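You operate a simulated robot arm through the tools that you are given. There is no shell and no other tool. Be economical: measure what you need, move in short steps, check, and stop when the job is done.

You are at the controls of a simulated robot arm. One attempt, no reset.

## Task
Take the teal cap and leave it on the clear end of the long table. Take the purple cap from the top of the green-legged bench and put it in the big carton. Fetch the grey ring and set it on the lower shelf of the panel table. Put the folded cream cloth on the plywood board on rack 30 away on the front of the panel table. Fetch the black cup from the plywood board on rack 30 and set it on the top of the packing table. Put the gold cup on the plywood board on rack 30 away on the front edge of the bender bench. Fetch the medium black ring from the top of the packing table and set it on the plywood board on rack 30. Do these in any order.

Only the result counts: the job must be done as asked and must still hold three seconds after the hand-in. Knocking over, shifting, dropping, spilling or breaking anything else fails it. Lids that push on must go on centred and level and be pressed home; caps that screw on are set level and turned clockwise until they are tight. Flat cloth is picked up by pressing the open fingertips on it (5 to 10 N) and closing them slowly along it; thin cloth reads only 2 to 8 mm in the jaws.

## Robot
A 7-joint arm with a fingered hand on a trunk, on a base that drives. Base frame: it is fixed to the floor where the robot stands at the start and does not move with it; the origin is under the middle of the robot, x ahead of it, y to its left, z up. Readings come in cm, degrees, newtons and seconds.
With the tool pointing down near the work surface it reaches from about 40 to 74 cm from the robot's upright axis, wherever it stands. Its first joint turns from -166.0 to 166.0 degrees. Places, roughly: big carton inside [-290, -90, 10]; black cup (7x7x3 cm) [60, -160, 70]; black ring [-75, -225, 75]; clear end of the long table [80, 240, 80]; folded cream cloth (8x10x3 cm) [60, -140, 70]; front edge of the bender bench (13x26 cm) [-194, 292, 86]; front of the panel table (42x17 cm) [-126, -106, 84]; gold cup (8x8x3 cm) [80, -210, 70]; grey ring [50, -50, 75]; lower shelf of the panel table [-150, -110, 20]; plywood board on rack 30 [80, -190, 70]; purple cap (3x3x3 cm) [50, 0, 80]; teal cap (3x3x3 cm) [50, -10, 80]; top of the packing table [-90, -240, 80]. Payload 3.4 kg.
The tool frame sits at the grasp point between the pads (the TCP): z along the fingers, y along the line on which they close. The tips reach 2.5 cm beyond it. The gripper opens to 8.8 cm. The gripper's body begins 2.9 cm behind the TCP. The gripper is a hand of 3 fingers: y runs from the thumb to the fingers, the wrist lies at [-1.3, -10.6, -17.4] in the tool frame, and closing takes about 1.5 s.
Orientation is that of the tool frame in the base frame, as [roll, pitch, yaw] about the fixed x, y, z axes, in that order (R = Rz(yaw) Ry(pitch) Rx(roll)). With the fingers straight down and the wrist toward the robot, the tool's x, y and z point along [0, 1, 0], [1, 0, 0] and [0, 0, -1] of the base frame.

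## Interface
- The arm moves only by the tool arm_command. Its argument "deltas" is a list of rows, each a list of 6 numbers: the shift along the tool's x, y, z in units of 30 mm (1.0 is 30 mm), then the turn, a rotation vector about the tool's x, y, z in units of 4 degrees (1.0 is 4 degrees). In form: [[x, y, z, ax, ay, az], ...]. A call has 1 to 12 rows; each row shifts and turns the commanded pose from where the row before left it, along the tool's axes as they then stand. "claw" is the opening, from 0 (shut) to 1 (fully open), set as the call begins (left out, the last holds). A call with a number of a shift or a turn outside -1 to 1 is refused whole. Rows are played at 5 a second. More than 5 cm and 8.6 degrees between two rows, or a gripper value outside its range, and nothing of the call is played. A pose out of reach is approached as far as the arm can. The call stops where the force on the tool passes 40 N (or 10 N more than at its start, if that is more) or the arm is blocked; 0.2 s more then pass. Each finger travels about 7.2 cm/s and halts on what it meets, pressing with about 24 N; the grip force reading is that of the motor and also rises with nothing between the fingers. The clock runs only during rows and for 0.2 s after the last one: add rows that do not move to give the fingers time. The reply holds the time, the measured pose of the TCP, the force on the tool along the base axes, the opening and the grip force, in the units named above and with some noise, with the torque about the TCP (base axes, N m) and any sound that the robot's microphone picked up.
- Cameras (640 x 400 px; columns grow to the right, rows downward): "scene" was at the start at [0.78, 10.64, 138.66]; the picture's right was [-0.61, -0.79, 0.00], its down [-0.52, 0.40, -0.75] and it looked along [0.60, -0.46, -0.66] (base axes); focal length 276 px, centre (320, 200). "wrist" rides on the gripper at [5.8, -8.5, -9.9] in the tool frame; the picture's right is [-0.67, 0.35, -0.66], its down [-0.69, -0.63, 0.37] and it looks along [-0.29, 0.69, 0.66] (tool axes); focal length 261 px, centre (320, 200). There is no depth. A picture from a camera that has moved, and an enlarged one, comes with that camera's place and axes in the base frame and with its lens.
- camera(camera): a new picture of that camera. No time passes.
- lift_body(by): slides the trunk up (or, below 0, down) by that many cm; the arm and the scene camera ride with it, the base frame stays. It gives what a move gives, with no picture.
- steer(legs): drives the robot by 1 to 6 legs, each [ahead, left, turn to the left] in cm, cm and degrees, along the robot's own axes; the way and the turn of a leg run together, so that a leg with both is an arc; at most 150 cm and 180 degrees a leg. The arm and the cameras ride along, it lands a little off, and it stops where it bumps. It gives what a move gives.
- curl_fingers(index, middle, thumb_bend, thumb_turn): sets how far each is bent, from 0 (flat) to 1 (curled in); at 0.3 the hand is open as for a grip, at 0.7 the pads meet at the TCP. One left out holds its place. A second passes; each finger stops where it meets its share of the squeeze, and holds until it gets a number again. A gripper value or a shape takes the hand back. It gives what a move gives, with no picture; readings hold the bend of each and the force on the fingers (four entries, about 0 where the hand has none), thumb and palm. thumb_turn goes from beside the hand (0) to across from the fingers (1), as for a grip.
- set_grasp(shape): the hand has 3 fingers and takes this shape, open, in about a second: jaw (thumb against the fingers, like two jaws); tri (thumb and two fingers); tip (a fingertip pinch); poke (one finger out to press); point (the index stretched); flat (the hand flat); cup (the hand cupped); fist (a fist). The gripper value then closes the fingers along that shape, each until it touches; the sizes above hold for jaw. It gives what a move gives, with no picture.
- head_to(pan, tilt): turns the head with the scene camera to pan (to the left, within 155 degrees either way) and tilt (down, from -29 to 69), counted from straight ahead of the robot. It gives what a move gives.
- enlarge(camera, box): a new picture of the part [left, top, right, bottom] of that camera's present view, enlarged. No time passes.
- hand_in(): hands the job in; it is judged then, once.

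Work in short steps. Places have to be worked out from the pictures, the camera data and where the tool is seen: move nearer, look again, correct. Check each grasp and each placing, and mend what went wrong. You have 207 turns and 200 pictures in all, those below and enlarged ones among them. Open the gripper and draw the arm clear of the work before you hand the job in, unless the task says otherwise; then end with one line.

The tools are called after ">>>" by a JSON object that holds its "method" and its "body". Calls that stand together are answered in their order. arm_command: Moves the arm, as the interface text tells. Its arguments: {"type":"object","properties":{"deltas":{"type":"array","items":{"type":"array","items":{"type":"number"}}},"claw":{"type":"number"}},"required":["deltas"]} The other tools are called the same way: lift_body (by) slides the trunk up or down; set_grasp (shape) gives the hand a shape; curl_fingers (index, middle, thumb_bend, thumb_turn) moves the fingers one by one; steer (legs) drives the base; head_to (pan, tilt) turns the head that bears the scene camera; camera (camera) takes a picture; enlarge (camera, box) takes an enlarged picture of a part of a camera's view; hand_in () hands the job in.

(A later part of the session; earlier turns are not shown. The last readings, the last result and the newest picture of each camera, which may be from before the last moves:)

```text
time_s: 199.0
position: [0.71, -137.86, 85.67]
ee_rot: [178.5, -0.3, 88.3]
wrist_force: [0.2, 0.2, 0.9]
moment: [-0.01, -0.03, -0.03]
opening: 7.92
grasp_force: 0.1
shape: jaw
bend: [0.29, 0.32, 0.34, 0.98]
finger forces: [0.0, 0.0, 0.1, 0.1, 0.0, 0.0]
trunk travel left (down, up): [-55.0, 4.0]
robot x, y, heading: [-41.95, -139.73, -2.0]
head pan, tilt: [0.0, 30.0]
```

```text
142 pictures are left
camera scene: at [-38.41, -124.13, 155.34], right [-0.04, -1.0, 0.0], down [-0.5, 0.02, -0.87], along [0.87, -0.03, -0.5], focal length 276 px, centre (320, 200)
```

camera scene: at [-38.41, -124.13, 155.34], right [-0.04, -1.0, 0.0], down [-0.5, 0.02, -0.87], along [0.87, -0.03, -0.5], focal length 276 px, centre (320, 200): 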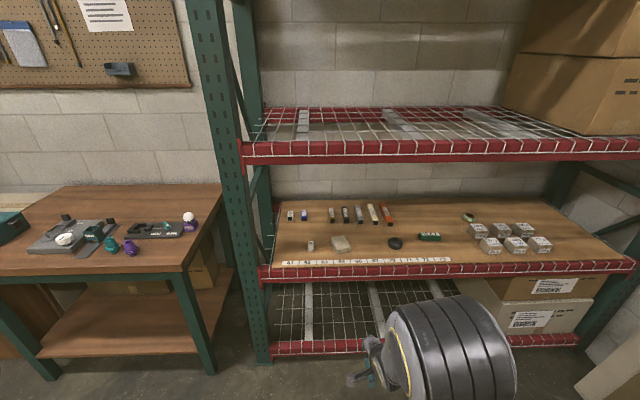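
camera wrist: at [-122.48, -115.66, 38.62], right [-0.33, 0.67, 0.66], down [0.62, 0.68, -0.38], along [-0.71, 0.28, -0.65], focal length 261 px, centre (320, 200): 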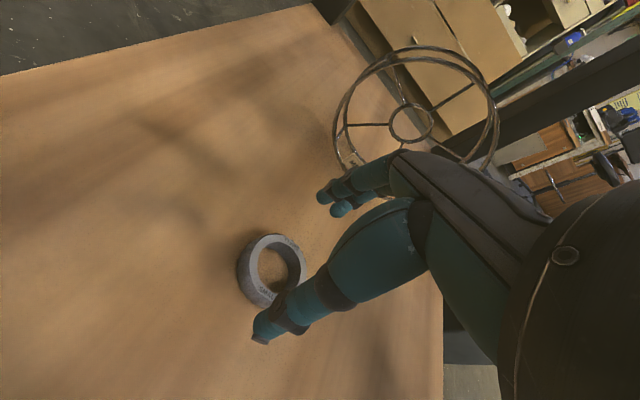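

>>> {"method": "enlarge", "body": {"camera": "scene", "box": [260, 190, 460, 280]}}

>>> {"method": "enlarge", "body": {"camera": "scene", "box": [400, 190, 600, 280]}}

```text
3.20 times, centred on (360, 235) of scene
camera zoom: at [-38.41, -124.13, 155.34], right [-0.04, -1.0, 0.0], down [-0.5, 0.02, -0.87], along [0.87, -0.03, -0.5], focal length 884 px, centre (192, 88)
```

zoom: 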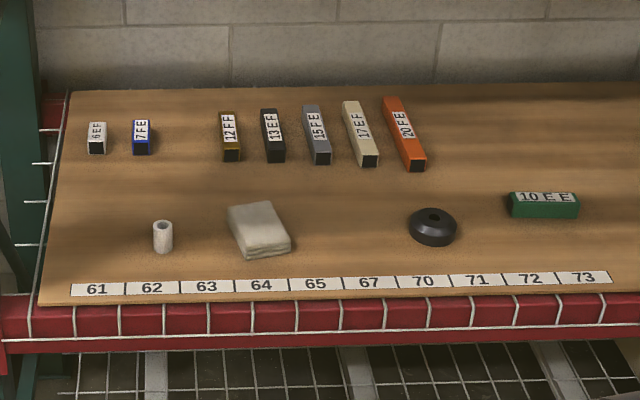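

```text
3.20 times, centred on (500, 235) of scene
camera zoom: at [-38.41, -124.13, 155.34], right [-0.04, -1.0, 0.0], down [-0.5, 0.02, -0.87], along [0.87, -0.03, -0.5], focal length 884 px, centre (-256, 88)
```

zoom: 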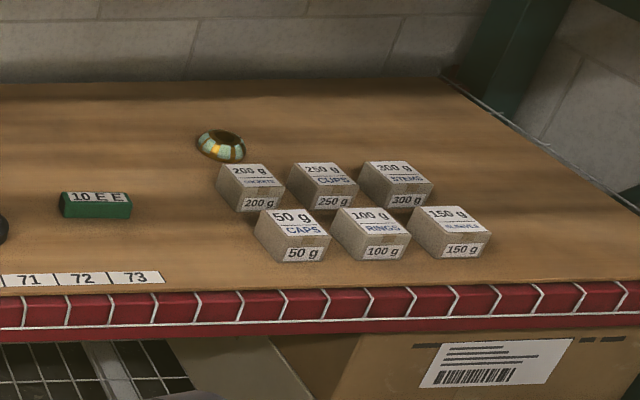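

The cloth is at about (64.7,-137.8), the black cup is the disc at (64,-163.6), and the gold cup is at (84.7,-209.6), all on the board at z≈70. I'll bring the hand up and the trunk down a bit, then approach the cloth.

>>> {"method": "arm_command", "body": {"deltas": [[0, 0, -1, 0, 0, 0], [0, 0, -1, 0, 0, 0], [0, 0, -1, 0, 0, 0], [0, 0, -1, 0, 0, 0], [0, 0, -1, 0, 0, 0], [0, 0, -1, 0, 0, 0], [0, 0, -1, 0, 0, 0], [0, 0, -1, 0, 0, 0], [0, 0, -1, 0, 0, 0], [0, 0, -1, 0, 0, 0]], "claw": 1}}

>>> {"method": "lift_body", "body": {"by": -25}}

>>> {"method": "steer", "body": {"legs": [[0, 5, 2], [43, 0, 0]]}}

>>> {"method": "camera", "body": {"camera": "wrist"}}

>>> {"method": "head_to", "body": {"pan": -10, "tilt": 40}}

>>> {"method": "camera", "body": {"camera": "scene"}}

```text
time_s: 201.2
position: [-0.03, -138.13, 112.65]
ee_rot: [178.6, -0.3, 88.3]
wrist_force: [-0.2, 0.6, 0.4]
moment: [-0.01, -0.02, 0.02]
opening: 8.76
grasp_force: 0.1
shape: jaw
bend: [0.3, 0.3, 0.3, 0.98]
finger forces: [0.0, 0.0, 0.1, 0.0, 0.0, 0.0]
out of reach, approached as far as the arm can: row 3, 4
trunk travel left (down, up): [-55.0, 4.0]
robot x, y, heading: [-42.21, -139.84, -2.1]
head pan, tilt: [0.0, 30.0]
```

```text
time_s: 203.7
position: [-0.18, -138.27, 87.66]
ee_rot: [178.7, -0.3, 88.2]
wrist_force: [1.1, 0.0, 0.6]
moment: [0.03, 0.01, 0.0]
opening: 8.78
grasp_force: 0.0
shape: jaw
bend: [0.3, 0.3, 0.3, 0.98]
finger forces: [0.0, 0.0, 0.0, 0.1, 0.0, 0.0]
trunk travel left (down, up): [-30.0, 29.0]
robot x, y, heading: [-42.2, -139.65, -1.7]
head pan, tilt: [0.0, 30.0]
```

```text
time_s: 206.9
position: [42.89, -132.49, 87.6]
ee_rot: [178.6, -0.2, 89.8]
wrist_force: [-0.4, -0.4, 0.6]
moment: [-0.02, -0.02, -0.02]
opening: 8.79
grasp_force: 0.0
shape: jaw
bend: [0.3, 0.3, 0.3, 0.98]
finger forces: [0.1, 0.0, 0.0, 0.1, 0.0, 0.1]
trunk travel left (down, up): [-30.0, 29.0]
robot x, y, heading: [1.48, -135.03, -0.4]
head pan, tilt: [0.0, 30.0]
```

```text
139 pictures are left
camera wrist: at [34.25, -126.82, 97.3], right [0.33, -0.67, 0.66], down [-0.62, -0.68, -0.38], along [0.71, -0.28, -0.65], focal length 261 px, centre (320, 200)
```

wrist: 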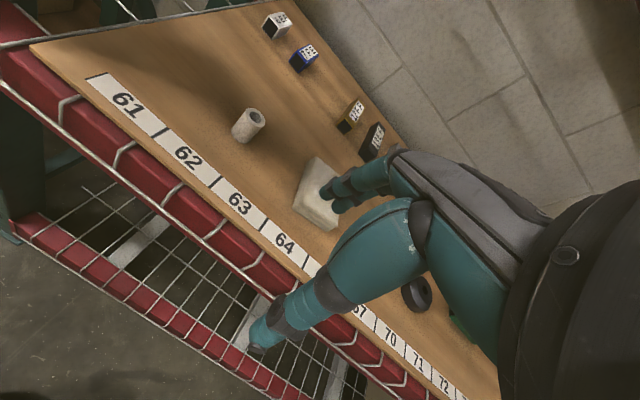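

```text
time_s: 207.6
position: [42.93, -132.49, 87.61]
ee_rot: [178.7, -0.3, 89.9]
wrist_force: [-0.5, -0.4, 1.2]
moment: [0.0, 0.0, -0.03]
opening: 8.78
grasp_force: 0.0
shape: jaw
bend: [0.3, 0.3, 0.3, 0.98]
finger forces: [0.0, 0.0, 0.0, 0.0, 0.0, 0.0]
trunk travel left (down, up): [-30.0, 29.0]
robot x, y, heading: [1.34, -135.01, -0.5]
head pan, tilt: [-10.0, 40.0]
```

```text
138 pictures are left
camera scene: at [3.59, -120.91, 128.82], right [-0.18, -0.98, 0.0], down [-0.63, 0.12, -0.77], along [0.75, -0.14, -0.64], focal length 276 px, centre (320, 200)
```

scene: 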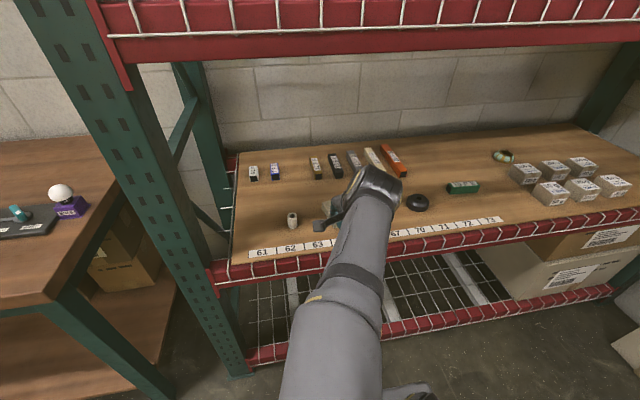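

I'll move the hand over the cloth, still high.

>>> {"method": "arm_command", "body": {"deltas": [[-0.25, 0.9, 0, 0, 0, 0], [-0.25, 0.9, 0, 0, 0, 0], [-0.25, 0.9, 0, 0, 0, 0], [-0.25, 0.9, 0, 0, 0, 0], [-0.25, 0.9, 0, 0, 0, 0], [-0.25, 0.9, 0, 0, 0, 0], [-0.25, 0.9, 0, 0, 0, 0], [0, 0.5, 0, 0, 0, 0]]}}

>>> {"method": "camera", "body": {"camera": "wrist"}}

>>> {"method": "camera", "body": {"camera": "scene"}}

```text
time_s: 209.4
position: [63.36, -137.99, 87.94]
ee_rot: [178.7, -0.4, 89.9]
wrist_force: [-0.3, -0.3, 0.2]
moment: [0.0, -0.01, 0.01]
opening: 8.8
grasp_force: 0.0
shape: jaw
bend: [0.3, 0.3, 0.3, 0.98]
finger forces: [0.0, 0.0, 0.0, 0.0, 0.0, 0.0]
trunk travel left (down, up): [-30.0, 29.0]
robot x, y, heading: [1.02, -134.91, -0.7]
head pan, tilt: [-10.0, 40.0]
```

```text
137 pictures are left
camera wrist: at [54.82, -132.37, 97.62], right [0.33, -0.68, 0.66], down [-0.62, -0.68, -0.38], along [0.71, -0.28, -0.65], focal length 261 px, centre (320, 200)
```

wrist: 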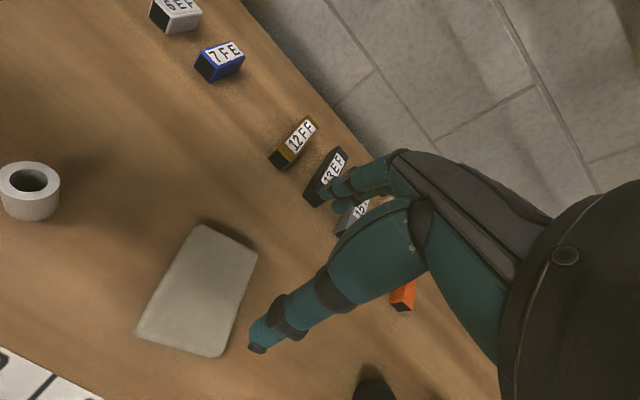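

```text
136 pictures are left
camera scene: at [3.59, -120.92, 128.81], right [-0.18, -0.98, 0.0], down [-0.63, 0.12, -0.77], along [0.75, -0.14, -0.64], focal length 276 px, centre (320, 200)
```

scene: 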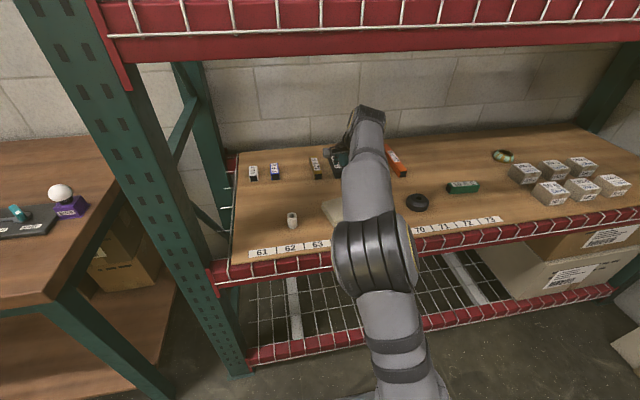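

The cloth is about 7×9.5 cm with its long axis about 12° off x, so I'll turn the hand to about yaw 12 to close across the short side.

>>> {"method": "arm_command", "body": {"deltas": [[0, 0, 0, 0, 0, 1], [0, 0, 0, 0, 0, 1], [0, 0, 0, 0, 0, 1], [0, 0, 0, 0, 0, 1], [0, 0, 0, 0, 0, 1], [0, 0, 0, 0, 0, 1], [0, 0, 0, 0, 0, 1], [0, 0, 0, 0, 0, 1], [0, 0, 0, 0, 0, 1], [0, 0, 0, 0, 0, 1]]}}

>>> {"method": "arm_command", "body": {"deltas": [[0, 0, 0, 0, 0, 1], [0, 0, 0, 0, 0, 1], [0, 0, 0, 0, 0, 1], [0, 0, 0, 0, 0, 1], [0, 0, 0, 0, 0, 1], [0, 0, 0, 0, 0, 1], [0, 0, 0, 0, 0, 1], [0, 0, 0, 0, 0, 1], [0, 0, 0, 0, 0, 1], [0, 0, 0, 0, 0, 0.5]]}}

>>> {"method": "camera", "body": {"camera": "wrist"}}

>>> {"method": "camera", "body": {"camera": "scene"}}

```text
time_s: 211.6
position: [63.27, -137.86, 88.13]
ee_rot: [179.0, -1.2, 49.8]
wrist_force: [0.1, -0.1, -0.1]
moment: [-0.01, 0.0, -0.03]
opening: 8.76
grasp_force: 0.0
shape: jaw
bend: [0.3, 0.3, 0.3, 0.98]
finger forces: [0.0, 0.0, 0.1, 0.1, 0.1, 0.0]
trunk travel left (down, up): [-30.0, 29.0]
robot x, y, heading: [1.07, -134.96, -0.5]
head pan, tilt: [-10.0, 40.0]
```

```text
time_s: 213.8
position: [63.15, -137.89, 87.92]
ee_rot: [-179.9, -1.5, 11.7]
wrist_force: [0.6, -0.2, 0.0]
moment: [0.01, 0.01, -0.01]
opening: 8.77
grasp_force: 0.0
shape: jaw
bend: [0.3, 0.3, 0.3, 0.98]
finger forces: [0.0, 0.1, 0.1, 0.1, 0.1, 0.1]
trunk travel left (down, up): [-30.0, 29.0]
robot x, y, heading: [1.35, -135.24, -0.3]
head pan, tilt: [-10.0, 40.0]
```

```text
135 pictures are left
camera wrist: at [66.84, -128.56, 97.98], right [-0.6, -0.48, 0.64], down [-0.79, 0.48, -0.38], along [-0.12, -0.73, -0.67], focal length 261 px, centre (320, 200)
```

wrist: 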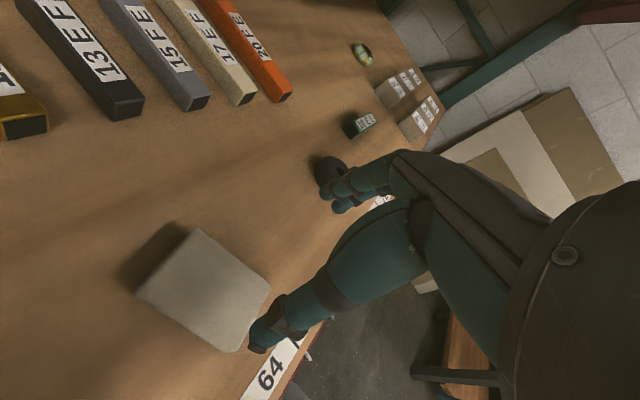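

```text
134 pictures are left
camera scene: at [3.59, -120.91, 128.81], right [-0.18, -0.98, 0.0], down [-0.63, 0.12, -0.77], along [0.75, -0.14, -0.64], focal length 276 px, centre (320, 200)
```

scene: 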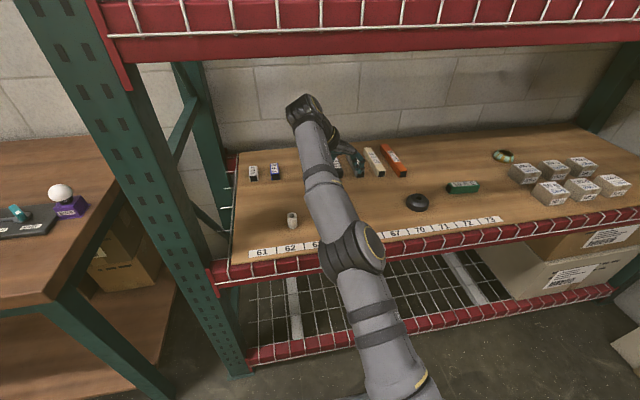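

The cloth centre is about (63.3,-137.2) and about 6.6 cm wide across the jaws. I'll shift slightly and descend to about z 74.5, watching the force.

>>> {"method": "arm_command", "body": {"deltas": [[0.03, -0.24, 0.8, 0, 0, 0], [0, 0, 0.9, 0, 0, 0], [0, 0, 0.9, 0, 0, 0], [0, 0, 0.9, 0, 0, 0], [0, 0, 0.5, 0, 0, 0], [0, 0, 0, 0, 0, 0]]}}

>>> {"method": "camera", "body": {"camera": "wrist"}}

```text
time_s: 215.2
position: [63.46, -137.02, 75.95]
ee_rot: [-180.0, -1.4, 11.7]
wrist_force: [0.2, 0.3, -0.1]
moment: [0.03, -0.04, -0.02]
opening: 8.76
grasp_force: 0.0
shape: jaw
bend: [0.3, 0.3, 0.3, 0.98]
finger forces: [0.0, 0.1, 0.1, 0.0, 0.0, 0.0]
trunk travel left (down, up): [-30.0, 29.0]
robot x, y, heading: [0.98, -135.21, -0.6]
head pan, tilt: [-10.0, 40.0]
```

```text
133 pictures are left
camera wrist: at [67.17, -127.7, 85.93], right [-0.6, -0.48, 0.64], down [-0.79, 0.48, -0.38], along [-0.12, -0.73, -0.67], focal length 261 px, centre (320, 200)
```

wrist: 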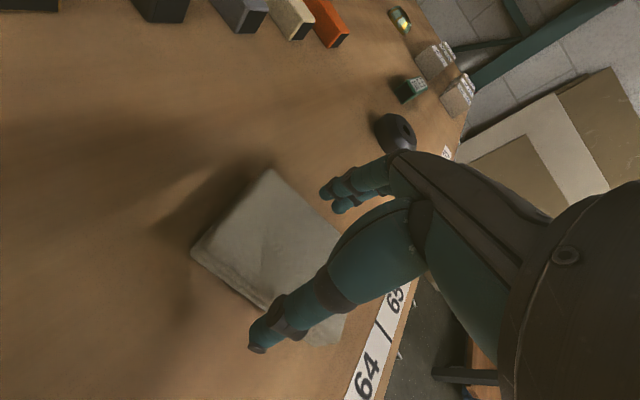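

The thumb and fingers straddle the cloth with about 1.2 cm each side. I'll go down another 1.7 cm and close.

>>> {"method": "arm_command", "body": {"deltas": [[0, 0, 0.3, 0, 0, 0], [0, 0, 0.27, 0, 0, 0], [0, 0, 0, 0, 0, 0]]}}

>>> {"method": "arm_command", "body": {"deltas": [[0, 0, 0, 0, 0, 0], [0, 0, 0, 0, 0, 0], [0, 0, 0, 0, 0, 0], [0, 0, 0, 0, 0, 0], [0, 0, 0, 0, 0, 0], [0, 0, 0, 0, 0, 0]], "claw": 0}}

>>> {"method": "camera", "body": {"camera": "wrist"}}

```text
time_s: 216.0
position: [63.57, -137.18, 74.36]
ee_rot: [-180.0, -1.5, 11.8]
wrist_force: [0.1, 0.2, -1.0]
moment: [0.01, -0.02, 0.03]
opening: 8.79
grasp_force: 0.0
shape: jaw
bend: [0.3, 0.3, 0.3, 0.98]
finger forces: [0.1, 0.0, 0.0, 0.0, 0.1, 0.0]
trunk travel left (down, up): [-30.0, 29.0]
robot x, y, heading: [1.34, -135.18, -0.4]
head pan, tilt: [-10.0, 40.0]
```

```text
time_s: 217.4
position: [63.59, -137.14, 74.39]
ee_rot: [180.0, -1.4, 11.8]
wrist_force: [0.6, 0.2, 0.0]
moment: [0.01, -0.02, 0.03]
opening: 6.44
grasp_force: 24.0
shape: jaw
bend: [0.27, 0.37, 0.54, 0.99]
finger forces: [14.1, 7.5, 0.0, 0.1, 21.6, 0.0]
trunk travel left (down, up): [-30.0, 29.0]
robot x, y, heading: [1.08, -135.25, -0.8]
head pan, tilt: [-10.0, 40.0]
```

```text
132 pictures are left
camera wrist: at [67.28, -127.78, 84.38], right [-0.6, -0.48, 0.64], down [-0.79, 0.48, -0.38], along [-0.12, -0.73, -0.67], focal length 261 px, centre (320, 200)
```

wrist: 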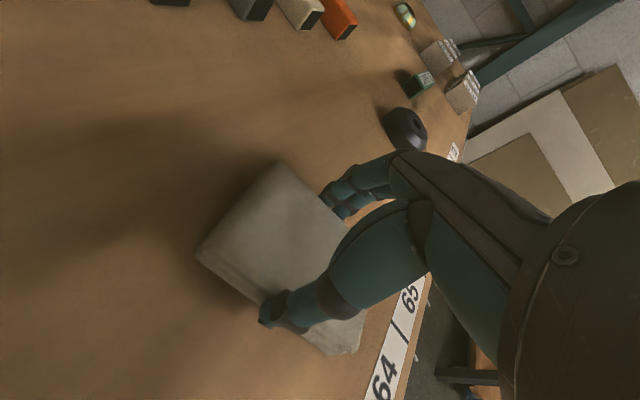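

The folded cloth is gripped at 6.4 cm. I'll lift it and check.

>>> {"method": "arm_command", "body": {"deltas": [[0, 0, -0.4, 0, 0, 0], [0, 0, -0.8, 0, 0, 0], [0, 0, -1, 0, 0, 0], [0, 0, -1, 0, 0, 0], [0, 0, -1, 0, 0, 0], [0, 0, 0, 0, 0, 0]]}}

>>> {"method": "camera", "body": {"camera": "wrist"}}

```text
time_s: 218.8
position: [63.07, -137.09, 87.13]
ee_rot: [-179.9, -1.4, 11.8]
wrist_force: [-1.5, 0.7, -0.5]
moment: [-0.01, -0.01, 0.02]
opening: 6.41
grasp_force: 24.0
shape: jaw
bend: [0.27, 0.37, 0.54, 0.99]
finger forces: [14.2, 7.6, 0.0, 0.1, 21.7, 0.0]
trunk travel left (down, up): [-30.0, 29.0]
robot x, y, heading: [1.07, -135.26, -0.7]
head pan, tilt: [-10.0, 40.0]
```

```text
131 pictures are left
camera wrist: at [66.88, -127.77, 97.07], right [-0.6, -0.48, 0.64], down [-0.79, 0.48, -0.38], along [-0.12, -0.73, -0.67], focal length 261 px, centre (320, 200)
```

wrist: 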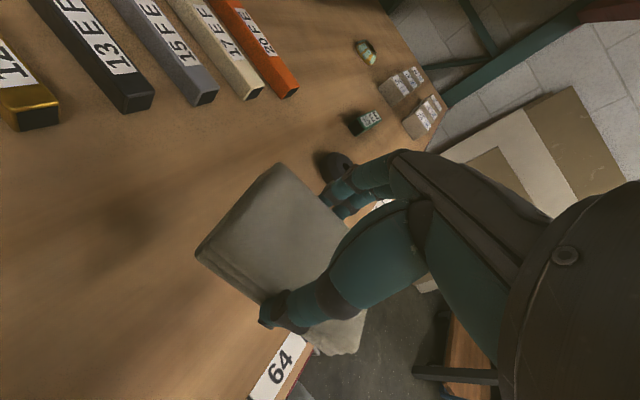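

The cloth is held. I'll back out of the rack, draw the arm in and raise it, then turn to the panel table.

>>> {"method": "steer", "body": {"legs": [[-40, 0, 0]]}}

>>> {"method": "arm_command", "body": {"deltas": [[-0.9, -0.2, -1, 0, 0, 0], [-0.9, -0.2, -1, 0, 0, 0], [-0.9, -0.2, -1, 0, 0, 0], [-0.9, -0.2, 0, 0, 0, 0], [-0.9, -0.2, 0, 0, 0, 0], [-0.6, -0.1, 0, 0, 0, 0]]}}

>>> {"method": "lift_body", "body": {"by": 12}}

>>> {"method": "steer", "body": {"legs": [[0, 10, 0], [0, 0, 90], [0, 0, 90]]}}

>>> {"method": "head_to", "body": {"pan": 0, "tilt": 45}}

>>> {"method": "camera", "body": {"camera": "scene"}}

```text
time_s: 221.3
position: [22.79, -136.52, 86.94]
ee_rot: [-179.9, -1.4, 12.1]
wrist_force: [-1.2, -0.3, 0.0]
moment: [-0.01, 0.03, 0.02]
opening: 6.48
grasp_force: 24.1
shape: jaw
bend: [0.27, 0.37, 0.54, 0.99]
finger forces: [14.1, 7.5, 0.0, 0.0, 21.7, 0.0]
trunk travel left (down, up): [-30.0, 29.0]
robot x, y, heading: [-39.42, -134.67, -0.1]
head pan, tilt: [-10.0, 40.0]
```

```text
time_s: 222.7
position: [6.52, -136.42, 95.57]
ee_rot: [-180.0, -1.4, 12.1]
wrist_force: [0.3, 0.1, -0.9]
moment: [0.02, 0.02, 0.0]
opening: 6.43
grasp_force: 24.3
shape: jaw
bend: [0.27, 0.37, 0.54, 0.99]
finger forces: [14.2, 7.6, 0.1, 0.1, 21.9, 0.0]
trunk travel left (down, up): [-30.0, 29.0]
robot x, y, heading: [-39.37, -134.81, -0.2]
head pan, tilt: [-10.0, 40.0]
```

```text
time_s: 224.2
position: [6.55, -136.52, 107.58]
ee_rot: [-180.0, -1.4, 12.1]
wrist_force: [-0.7, -0.3, -0.2]
moment: [-0.01, -0.02, -0.02]
opening: 6.43
grasp_force: 24.4
shape: jaw
bend: [0.27, 0.37, 0.54, 0.99]
finger forces: [14.3, 7.5, 0.0, 0.1, 21.8, 0.0]
trunk travel left (down, up): [-42.0, 17.0]
robot x, y, heading: [-39.21, -135.31, -0.5]
head pan, tilt: [-10.0, 40.0]
```

```text
time_s: 233.1
position: [-85.16, -124.0, 107.63]
ee_rot: [-179.9, -1.4, -166.9]
wrist_force: [-0.2, 0.2, -0.5]
moment: [0.03, 0.0, 0.0]
opening: 6.44
grasp_force: 24.1
shape: jaw
bend: [0.27, 0.37, 0.54, 0.99]
finger forces: [14.1, 7.4, 0.0, 0.0, 21.5, 0.1]
trunk travel left (down, up): [-42.0, 17.0]
robot x, y, heading: [-39.43, -124.77, -179.5]
head pan, tilt: [-10.0, 40.0]
```

```text
time_s: 233.8
position: [-85.29, -123.92, 107.6]
ee_rot: [180.0, -1.5, -167.0]
wrist_force: [-0.3, -0.6, -1.3]
moment: [-0.02, 0.01, -0.01]
opening: 6.44
grasp_force: 24.2
shape: jaw
bend: [0.27, 0.37, 0.54, 0.99]
finger forces: [14.1, 7.5, 0.0, 0.0, 21.5, 0.1]
trunk travel left (down, up): [-42.0, 17.0]
robot x, y, heading: [-39.2, -124.84, -179.3]
head pan, tilt: [0.0, 45.0]
```

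```text
130 pictures are left
camera scene: at [-41.17, -140.7, 140.09], right [-0.01, 1.0, 0.0], down [0.71, 0.01, -0.71], along [-0.71, -0.01, -0.71], focal length 276 px, centre (320, 200)
```

scene: 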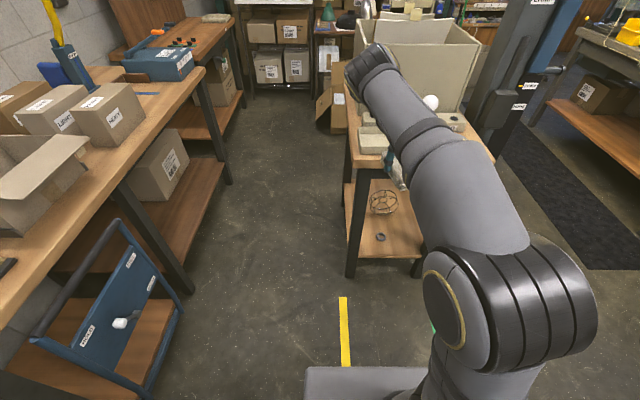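

I'll shift right so the hand lines up with the free right-hand part of the table front, then move nearer and look.

>>> {"method": "steer", "body": {"legs": [[0, -26, -0.7], [18, 0, 0]]}}

>>> {"method": "camera", "body": {"camera": "scene"}}

>>> {"method": "camera", "body": {"camera": "wrist"}}

```text
time_s: 236.7
position: [-102.74, -97.93, 107.62]
ee_rot: [180.0, -1.5, -167.0]
wrist_force: [0.3, 0.6, -0.3]
moment: [0.04, -0.01, 0.03]
opening: 6.44
grasp_force: 24.3
shape: jaw
bend: [0.27, 0.37, 0.54, 0.99]
finger forces: [14.1, 7.5, 0.1, 0.0, 21.6, 0.0]
trunk travel left (down, up): [-42.0, 17.0]
robot x, y, heading: [-56.58, -98.74, -179.5]
head pan, tilt: [0.0, 45.0]
```

```text
129 pictures are left
camera scene: at [-58.7, -114.65, 140.09], right [-0.01, 1.0, 0.0], down [0.71, 0.01, -0.71], along [-0.71, -0.01, -0.71], focal length 276 px, centre (320, 200)
```

scene: 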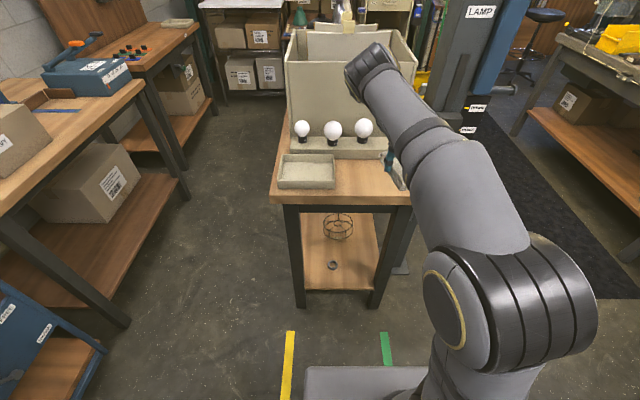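

```text
128 pictures are left
camera wrist: at [-106.24, -107.42, 117.64], right [0.59, 0.49, 0.64], down [0.8, -0.46, -0.38], along [0.11, 0.74, -0.67], focal length 261 px, centre (320, 200)
```

wrist: 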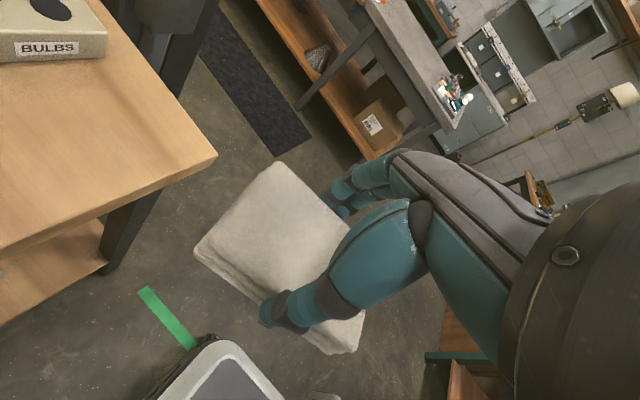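

The free zone is x -117..-132, y -109..-86, so I'll put the cloth centre at (-124.5,-97.5). I'll drive ahead 14 and reach the rest with the arm.

>>> {"method": "steer", "body": {"legs": [[14, 0, 0]]}}

>>> {"method": "camera", "body": {"camera": "wrist"}}

```text
time_s: 238.0
position: [-116.49, -98.2, 107.54]
ee_rot: [179.9, -1.3, -167.0]
wrist_force: [-0.5, -0.1, -1.0]
moment: [0.04, -0.01, 0.01]
opening: 6.42
grasp_force: 23.8
shape: jaw
bend: [0.27, 0.37, 0.54, 0.99]
finger forces: [14.0, 7.5, 0.0, 0.0, 21.5, 0.0]
trunk travel left (down, up): [-42.0, 17.0]
robot x, y, heading: [-70.43, -99.14, -179.4]
head pan, tilt: [0.0, 45.0]
```

```text
127 pictures are left
camera wrist: at [-119.99, -107.7, 117.63], right [0.59, 0.5, 0.64], down [0.8, -0.46, -0.38], along [0.1, 0.74, -0.67], focal length 261 px, centre (320, 200)
```

wrist: 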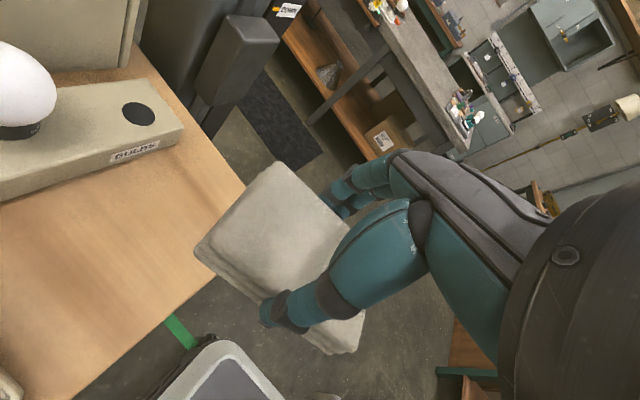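

>>> {"method": "arm_command", "body": {"deltas": [[0.85, 0.25, 0, 0, 0, 0], [0.85, 0.25, 0, 0, 0, 0], [0.85, 0.25, 0, 0, 0, 0], [0, 0, 0.97, 0, 0, 0], [0, 0, 0.97, 0, 0, 0], [0, 0, 0.97, 0, 0, 0], [0, 0, 0.97, 0, 0, 0], [0, 0, 0.97, 0, 0, 0]]}}

>>> {"method": "camera", "body": {"camera": "wrist"}}

>>> {"method": "camera", "body": {"camera": "scene"}}

```text
time_s: 239.8
position: [-124.8, -97.96, 93.36]
ee_rot: [-180.0, -1.5, -166.8]
wrist_force: [-0.6, -1.0, -0.7]
moment: [0.02, 0.02, -0.04]
opening: 6.43
grasp_force: 23.9
shape: jaw
bend: [0.27, 0.37, 0.54, 0.99]
finger forces: [14.1, 7.6, 0.0, 0.0, 21.6, 0.0]
trunk travel left (down, up): [-42.0, 17.0]
robot x, y, heading: [-70.62, -99.04, -179.3]
head pan, tilt: [0.0, 45.0]
```

```text
126 pictures are left
camera wrist: at [-128.21, -107.48, 103.44], right [0.59, 0.5, 0.64], down [0.8, -0.46, -0.38], along [0.1, 0.74, -0.67], focal length 261 px, centre (320, 200)
```

wrist: 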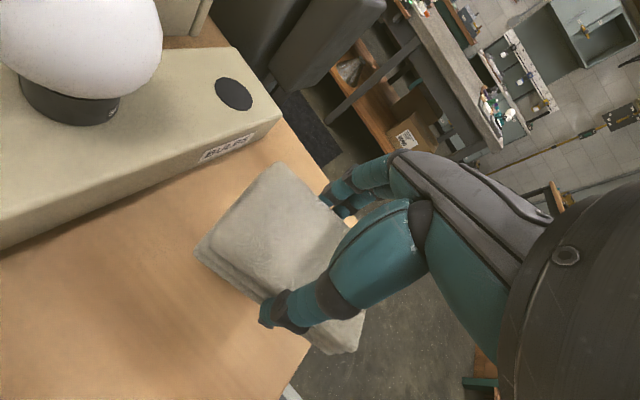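

```text
125 pictures are left
camera scene: at [-72.41, -114.83, 140.09], right [-0.01, 1.0, 0.0], down [0.71, 0.01, -0.71], along [-0.71, -0.01, -0.71], focal length 276 px, centre (320, 200)
```

scene: 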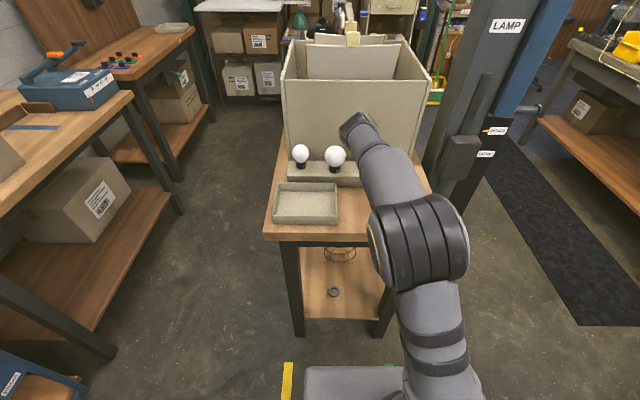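

Clear of the strip. I'll lower in small steps to contact, expected near TCP z 88.

>>> {"method": "arm_command", "body": {"deltas": [[0, 0, 0.5, 0, 0, 0], [0, 0, 0.5, 0, 0, 0], [0, 0, 0.2, 0, 0, 0], [0, 0, 0.1, 0, 0, 0], [0, 0, 0, 0, 0, 0]]}}

>>> {"method": "arm_command", "body": {"deltas": [[0, 0, 0.12, 0, 0, 0], [0, 0, 0.12, 0, 0, 0], [0, 0, 0, 0, 0, 0]]}}

```text
time_s: 241.0
position: [-124.93, -97.71, 89.34]
ee_rot: [-179.9, -1.4, -166.9]
wrist_force: [0.9, -0.5, -0.5]
moment: [0.01, 0.02, 0.0]
opening: 6.41
grasp_force: 24.1
shape: jaw
bend: [0.27, 0.37, 0.54, 0.99]
finger forces: [14.1, 7.5, 0.0, 0.0, 21.5, 0.0]
trunk travel left (down, up): [-42.0, 17.0]
robot x, y, heading: [-70.44, -99.16, -179.2]
head pan, tilt: [0.0, 45.0]
```

```text
time_s: 241.8
position: [-124.85, -97.61, 88.77]
ee_rot: [-179.9, -1.4, -166.9]
wrist_force: [0.1, -0.5, 0.5]
moment: [-0.01, 0.03, 0.03]
opening: 6.43
grasp_force: 24.1
shape: jaw
bend: [0.27, 0.37, 0.54, 0.99]
finger forces: [14.2, 7.5, 0.0, 0.0, 21.6, 0.0]
trunk travel left (down, up): [-42.0, 17.0]
robot x, y, heading: [-70.99, -98.94, -179.4]
head pan, tilt: [0.0, 45.0]
```

>>> {"method": "arm_command", "body": {"deltas": [[0, 0, 0.1, 0, 0, 0], [0, 0, 0.1, 0, 0, 0], [0, 0, 0, 0, 0, 0]]}}

>>> {"method": "arm_command", "body": {"deltas": [[0, 0, 0.1, 0, 0, 0], [0, 0, 0, 0, 0, 0]]}}

>>> {"method": "enlarge", "body": {"camera": "wrist", "box": [160, 140, 400, 380]}}

```text
time_s: 242.6
position: [-124.81, -97.65, 88.09]
ee_rot: [179.9, -1.3, -167.0]
wrist_force: [-0.9, -0.9, -0.9]
moment: [0.01, 0.0, 0.02]
opening: 6.44
grasp_force: 23.9
shape: jaw
bend: [0.27, 0.37, 0.54, 0.99]
finger forces: [14.1, 7.4, 0.0, 0.1, 21.6, 0.1]
trunk travel left (down, up): [-42.0, 17.0]
robot x, y, heading: [-70.56, -98.96, -179.1]
head pan, tilt: [0.0, 45.0]
```

```text
time_s: 243.2
position: [-124.82, -97.71, 87.76]
ee_rot: [180.0, -1.3, -166.9]
wrist_force: [-0.1, -0.3, 0.2]
moment: [0.01, 0.03, -0.02]
opening: 6.42
grasp_force: 23.5
shape: jaw
bend: [0.27, 0.37, 0.54, 0.99]
finger forces: [14.1, 7.4, 0.0, 0.0, 21.6, 0.0]
trunk travel left (down, up): [-42.0, 17.0]
robot x, y, heading: [-70.28, -99.01, -179.1]
head pan, tilt: [0.0, 45.0]
```

```text
1.67 times, centred on (280, 260) of wrist
camera zoom: at [-128.32, -107.29, 97.76], right [0.59, 0.5, 0.64], down [0.8, -0.46, -0.38], along [0.1, 0.74, -0.67], focal length 434 px, centre (387, 100)
```

zoom: 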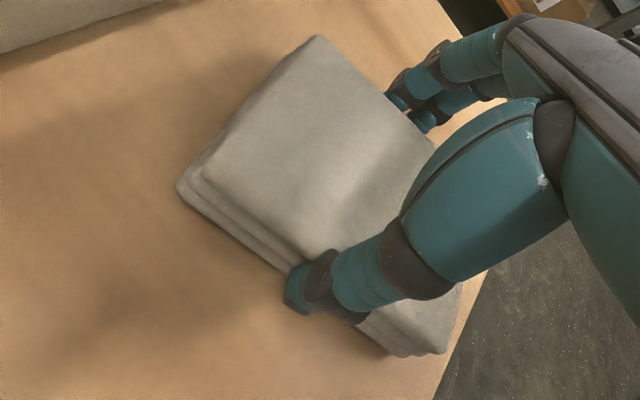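

Still slightly above the table, so I keep lowering.

>>> {"method": "arm_command", "body": {"deltas": [[0, 0, 0.1, 0, 0, 0], [0, 0, 0.1, 0, 0, 0], [0, 0, 0, 0, 0, 0]]}}

>>> {"method": "arm_command", "body": {"deltas": [[0, 0, 0.1, 0, 0, 0], [0, 0, 0, 0, 0, 0]]}}

>>> {"method": "arm_command", "body": {"deltas": [[0, 0, 0.07, 0, 0, 0], [0, 0, 0, 0, 0, 0]]}}

```text
time_s: 244.0
position: [-124.98, -97.71, 87.38]
ee_rot: [-180.0, -1.7, -166.9]
wrist_force: [0.2, 0.8, 17.3]
moment: [0.03, -0.01, -0.01]
opening: 6.38
grasp_force: 24.1
shape: jaw
bend: [0.27, 0.36, 0.54, 0.99]
finger forces: [15.0, 8.9, 0.0, 0.0, 22.5, 0.1]
trunk travel left (down, up): [-42.0, 17.0]
robot x, y, heading: [-70.63, -98.83, -179.3]
head pan, tilt: [0.0, 45.0]
```

```text
time_s: 244.6
position: [-124.86, -97.65, 87.11]
ee_rot: [179.9, -1.8, -167.0]
wrist_force: [-1.6, 1.0, 33.9]
moment: [0.07, 0.07, 0.04]
opening: 6.33
grasp_force: 23.7
shape: jaw
bend: [0.27, 0.36, 0.54, 0.99]
finger forces: [15.7, 9.3, 0.0, 0.0, 22.7, 0.0]
trunk travel left (down, up): [-42.0, 17.0]
robot x, y, heading: [-70.58, -99.17, -179.0]
head pan, tilt: [0.0, 45.0]
```

```text
time_s: 245.2
position: [-124.77, -97.71, 86.81]
ee_rot: [-180.0, -1.6, -166.8]
wrist_force: [-0.8, 2.3, 35.0]
moment: [0.08, 0.04, 0.02]
opening: 6.33
grasp_force: 24.1
shape: jaw
bend: [0.27, 0.35, 0.54, 0.99]
finger forces: [15.7, 9.4, 0.0, 0.0, 23.1, 0.0]
trunk travel left (down, up): [-42.0, 17.0]
robot x, y, heading: [-70.66, -98.79, -179.2]
head pan, tilt: [0.0, 45.0]
```

The cloth is seated on the table. I'll ease off, open and rise.

>>> {"method": "arm_command", "body": {"deltas": [[0, 0, -0.15, 0, 0, 0], [0, 0, 0, 0, 0, 0]]}}

>>> {"method": "arm_command", "body": {"deltas": [[0, 0, 0, 0, 0, 0], [0, 0, 0, 0, 0, 0], [0, 0, 0, 0, 0, 0], [0, 0, -0.5, 0, 0, 0], [0, 0, -0.9, 0, 0, 0], [0, 0, -1, 0, 0, 0], [0, 0, -1, 0, 0, 0], [0, 0, -1, 0, 0, 0]], "claw": 1}}

>>> {"method": "camera", "body": {"camera": "wrist"}}

```text
time_s: 245.8
position: [-124.97, -97.72, 87.12]
ee_rot: [-179.9, -1.3, -166.8]
wrist_force: [0.6, 2.0, 13.4]
moment: [0.06, 0.01, 0.0]
opening: 6.31
grasp_force: 23.7
shape: jaw
bend: [0.27, 0.36, 0.54, 0.99]
finger forces: [16.3, 8.6, 0.0, 0.0, 23.3, 0.1]
trunk travel left (down, up): [-42.0, 17.0]
robot x, y, heading: [-70.91, -98.64, -179.3]
head pan, tilt: [0.0, 45.0]
```

```text
time_s: 247.6
position: [-124.72, -97.57, 100.44]
ee_rot: [-179.9, -1.4, -166.9]
wrist_force: [0.7, -0.2, 0.5]
moment: [-0.01, 0.02, -0.02]
opening: 8.79
grasp_force: 0.0
shape: jaw
bend: [0.3, 0.3, 0.3, 0.98]
finger forces: [0.0, 0.0, 0.0, 0.0, 0.1, 0.1]
trunk travel left (down, up): [-42.0, 17.0]
robot x, y, heading: [-70.63, -98.79, -179.3]
head pan, tilt: [0.0, 45.0]
```

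```text
123 pictures are left
camera wrist: at [-128.14, -107.09, 110.49], right [0.59, 0.5, 0.64], down [0.8, -0.46, -0.38], along [0.11, 0.74, -0.67], focal length 261 px, centre (320, 200)
```

wrist: 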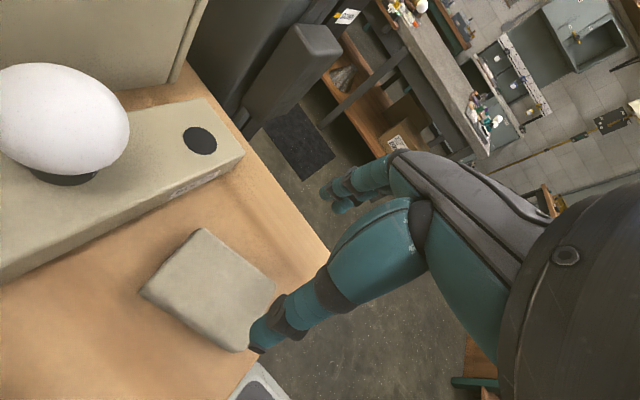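

The cloth lies flat on the table front. I'll back off, turn the hand back to the normal orientation, and drive to the rack for the black cup.

>>> {"method": "steer", "body": {"legs": [[-34, 0, 0], [0, 0, -90], [0, 0, -90.5], [0, -60, 0]]}}

>>> {"method": "arm_command", "body": {"deltas": [[0, 0, 0, 0, 0, -1], [0, 0, 0, 0, 0, -1], [0, 0, 0, 0, 0, -1], [0, 0, 0, 0, 0, -1], [0, 0, 0, 0, 0, -1], [0, 0, 0, 0, 0, -1], [0, 0, 0, 0, 0, -1], [0, 0, 0, 0, 0, -1], [0, 0, 0, 0, 0, -1], [0, 0, 0, 0, 0, -1]]}}

>>> {"method": "arm_command", "body": {"deltas": [[0, 0, 0, 0, 0, -1], [0, 0, 0, 0, 0, -1], [0, 0, 0, 0, 0, -1], [0, 0, 0, 0, 0, -1], [0, 0, 0, 0, 0, -1], [0, 0, 0, 0, 0, -1], [0, 0, 0, 0, 0, -1], [0, 0, 0, 0, 0, -1], [0, 0, 0, 0, 0, -1], [0, 0, 0, 0, 0, -0.5]]}}

>>> {"method": "head_to", "body": {"pan": 0, "tilt": 35}}

>>> {"method": "camera", "body": {"camera": "scene"}}

```text
time_s: 260.4
position: [23.43, -157.9, 100.35]
ee_rot: [180.0, -1.4, 17.9]
wrist_force: [-0.4, -0.5, 0.1]
moment: [0.01, 0.01, 0.0]
opening: 8.76
grasp_force: 0.0
shape: jaw
bend: [0.3, 0.3, 0.3, 0.98]
finger forces: [0.0, 0.0, 0.0, 0.0, 0.0, 0.1]
trunk travel left (down, up): [-42.0, 17.0]
robot x, y, heading: [-30.55, -161.24, 5.4]
head pan, tilt: [0.0, 45.0]
```

```text
time_s: 262.6
position: [23.58, -157.9, 100.5]
ee_rot: [179.1, -1.1, 58.0]
wrist_force: [0.5, 0.3, -0.2]
moment: [0.04, -0.03, -0.02]
opening: 8.74
grasp_force: 0.1
shape: jaw
bend: [0.3, 0.3, 0.3, 0.98]
finger forces: [0.0, 0.1, 0.0, 0.0, 0.0, 0.1]
trunk travel left (down, up): [-42.0, 17.0]
robot x, y, heading: [-30.52, -161.35, 5.6]
head pan, tilt: [0.0, 45.0]
```

```text
time_s: 264.8
position: [23.58, -157.93, 100.48]
ee_rot: [178.6, -0.4, 96.0]
wrist_force: [0.4, -0.1, -0.1]
moment: [0.0, -0.01, -0.01]
opening: 8.78
grasp_force: 0.0
shape: jaw
bend: [0.3, 0.3, 0.3, 0.98]
finger forces: [0.0, 0.1, 0.0, 0.1, 0.0, 0.0]
trunk travel left (down, up): [-42.0, 17.0]
robot x, y, heading: [-30.74, -160.83, 5.6]
head pan, tilt: [0.0, 45.0]
```

```text
time_s: 265.5
position: [23.59, -157.84, 100.45]
ee_rot: [178.5, -0.3, 95.9]
wrist_force: [1.1, -0.8, 0.0]
moment: [0.0, 0.03, -0.01]
opening: 8.76
grasp_force: 0.1
shape: jaw
bend: [0.3, 0.3, 0.3, 0.98]
finger forces: [0.0, 0.0, 0.0, 0.1, 0.0, 0.0]
trunk travel left (down, up): [-42.0, 17.0]
robot x, y, heading: [-30.32, -161.15, 5.5]
head pan, tilt: [0.0, 35.0]
```

```text
122 pictures are left
camera scene: at [-29.23, -145.06, 141.57], right [0.1, -1.0, 0.0], down [-0.57, -0.06, -0.82], along [0.81, 0.08, -0.57], focal length 276 px, centre (320, 200)
```

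scene: 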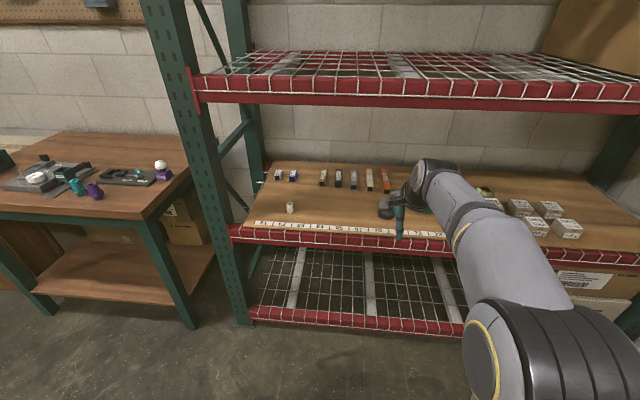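

>>> {"method": "lift_body", "body": {"by": -12}}

>>> {"method": "steer", "body": {"legs": [[0, 0, -5.5], [31, -2, 0]]}}

>>> {"method": "camera", "body": {"camera": "wrist"}}

>>> {"method": "camera", "body": {"camera": "scene"}}

```text
time_s: 267.0
position: [23.7, -157.96, 88.5]
ee_rot: [178.5, -0.4, 95.9]
wrist_force: [0.1, 0.4, 0.0]
moment: [0.03, 0.03, 0.0]
opening: 8.76
grasp_force: 0.0
shape: jaw
bend: [0.3, 0.3, 0.3, 0.98]
finger forces: [0.0, 0.0, 0.0, 0.0, 0.1, 0.0]
trunk travel left (down, up): [-30.0, 29.0]
robot x, y, heading: [-30.78, -161.0, 5.6]
head pan, tilt: [0.0, 35.0]
```

```text
time_s: 269.6
position: [54.0, -165.51, 88.42]
ee_rot: [178.7, -0.3, 90.1]
wrist_force: [0.0, 0.3, 1.0]
moment: [-0.01, 0.02, -0.02]
opening: 8.79
grasp_force: 0.0
shape: jaw
bend: [0.3, 0.3, 0.3, 0.98]
finger forces: [0.0, 0.1, 0.0, 0.0, 0.0, 0.0]
trunk travel left (down, up): [-30.0, 29.0]
robot x, y, heading: [-0.02, -162.82, -0.0]
head pan, tilt: [0.0, 35.0]
```

```text
121 pictures are left
camera wrist: at [45.27, -159.82, 98.17], right [0.33, -0.67, 0.66], down [-0.62, -0.68, -0.39], along [0.71, -0.28, -0.65], focal length 261 px, centre (320, 200)
```

wrist: 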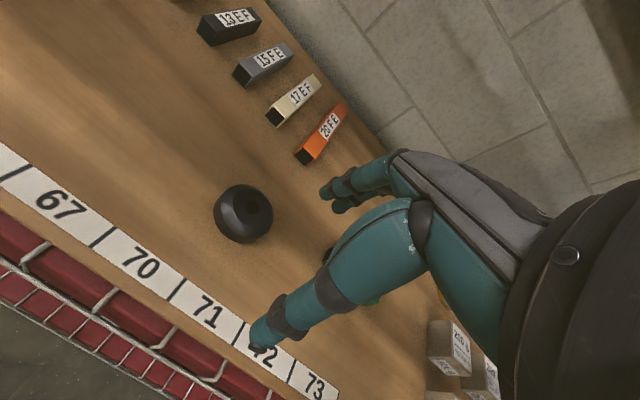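

```text
120 pictures are left
camera scene: at [2.8, -147.31, 129.57], right [0.0, -1.0, 0.0], down [-0.57, 0.0, -0.82], along [0.82, 0.0, -0.57], focal length 276 px, centre (320, 200)
```

scene: 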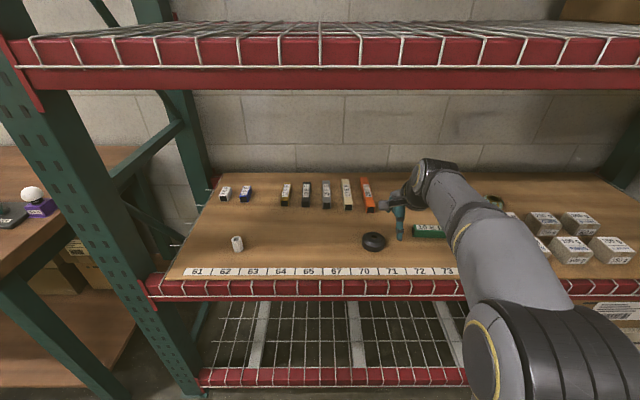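

The black cup is at about (62.9,-163.4). I'll move over it and lower to z 79.

>>> {"method": "arm_command", "body": {"deltas": [[0.23, 0.99, 0, 0, 0, 0], [0.23, 0.99, 0, 0, 0, 0], [0.23, 0.99, 0, 0, 0, 0], [0, 0, 0.8, 0, 0, 0], [0, 0, 0.8, 0, 0, 0], [0, 0, 0.8, 0, 0, 0], [0, 0, 0.7, 0, 0, 0]]}}

>>> {"method": "camera", "body": {"camera": "wrist"}}

>>> {"method": "enlarge", "body": {"camera": "scene", "box": [320, 160, 480, 280]}}

```text
time_s: 271.2
position: [62.89, -163.38, 79.51]
ee_rot: [178.6, -0.4, 90.2]
wrist_force: [-0.3, -0.5, -0.2]
moment: [-0.02, -0.01, -0.01]
opening: 8.76
grasp_force: 0.1
shape: jaw
bend: [0.3, 0.3, 0.3, 0.98]
finger forces: [0.0, 0.0, 0.1, 0.0, 0.0, 0.0]
trunk travel left (down, up): [-30.0, 29.0]
robot x, y, heading: [-0.38, -162.87, -0.2]
head pan, tilt: [0.0, 35.0]
```

```text
119 pictures are left
camera wrist: at [54.28, -157.7, 89.12], right [0.33, -0.67, 0.66], down [-0.62, -0.68, -0.39], along [0.71, -0.28, -0.64], focal length 261 px, centre (320, 200)
```

wrist: 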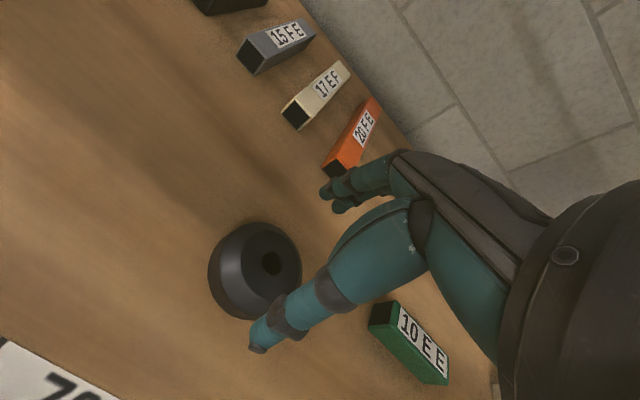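

```text
3.33 times, centred on (400, 220) of scene
camera zoom: at [2.81, -147.31, 129.57], right [0.0, -1.0, 0.0], down [-0.57, 0.0, -0.82], along [0.82, 0.0, -0.57], focal length 921 px, centre (53, 133)
```

zoom: 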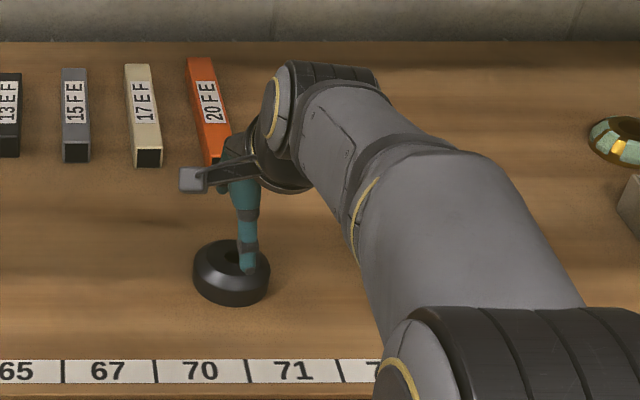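

Centred. I'll descend to about 74.5 and close.

>>> {"method": "arm_command", "body": {"deltas": [[0.06, -0.05, 0.8, 0, 0, 0], [0, 0, 0.5, 0, 0, 0], [0, 0, 0.37, 0, 0, 0], [0, 0, 0, 0, 0, 0]]}}

>>> {"method": "arm_command", "body": {"deltas": [[0, 0, 0, 0, 0, 0], [0, 0, 0, 0, 0, 0], [0, 0, 0, 0, 0, 0], [0, 0, 0, 0, 0, 0], [0, 0, 0, 0, 0, 0], [0, 0, 0, 0, 0, 0]], "claw": 0}}

>>> {"method": "camera", "body": {"camera": "wrist"}}

```text
time_s: 272.2
position: [63.17, -163.26, 74.37]
ee_rot: [178.6, -0.3, 90.2]
wrist_force: [0.8, -0.2, -0.1]
moment: [0.0, 0.01, 0.03]
opening: 8.76
grasp_force: 0.0
shape: jaw
bend: [0.3, 0.3, 0.3, 0.98]
finger forces: [0.0, 0.1, 0.1, 0.0, 0.0, 0.1]
trunk travel left (down, up): [-30.0, 29.0]
robot x, y, heading: [0.01, -163.12, -0.2]
head pan, tilt: [0.0, 35.0]
```

```text
time_s: 273.6
position: [63.18, -163.21, 74.39]
ee_rot: [178.6, -0.3, 90.1]
wrist_force: [0.2, -0.1, 0.4]
moment: [0.04, 0.03, -0.01]
opening: 5.61
grasp_force: 23.9
shape: jaw
bend: [0.28, 0.4, 0.61, 0.99]
finger forces: [14.5, 6.7, 0.1, 0.1, 22.7, 0.0]
trunk travel left (down, up): [-30.0, 29.0]
robot x, y, heading: [-0.3, -162.88, -0.4]
head pan, tilt: [0.0, 35.0]
```

```text
117 pictures are left
camera wrist: at [54.37, -157.62, 84.12], right [0.33, -0.67, 0.66], down [-0.62, -0.68, -0.38], along [0.71, -0.28, -0.65], focal length 261 px, centre (320, 200)
```

wrist: 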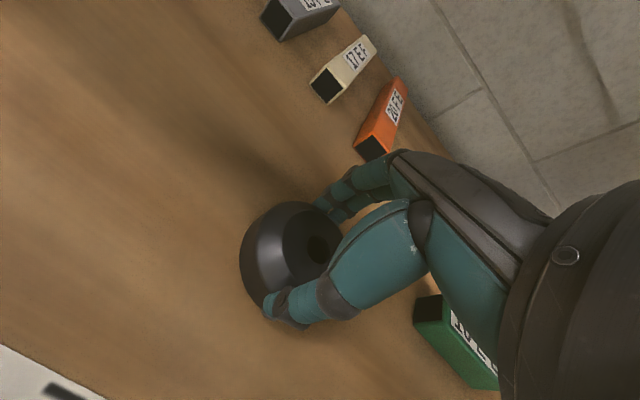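

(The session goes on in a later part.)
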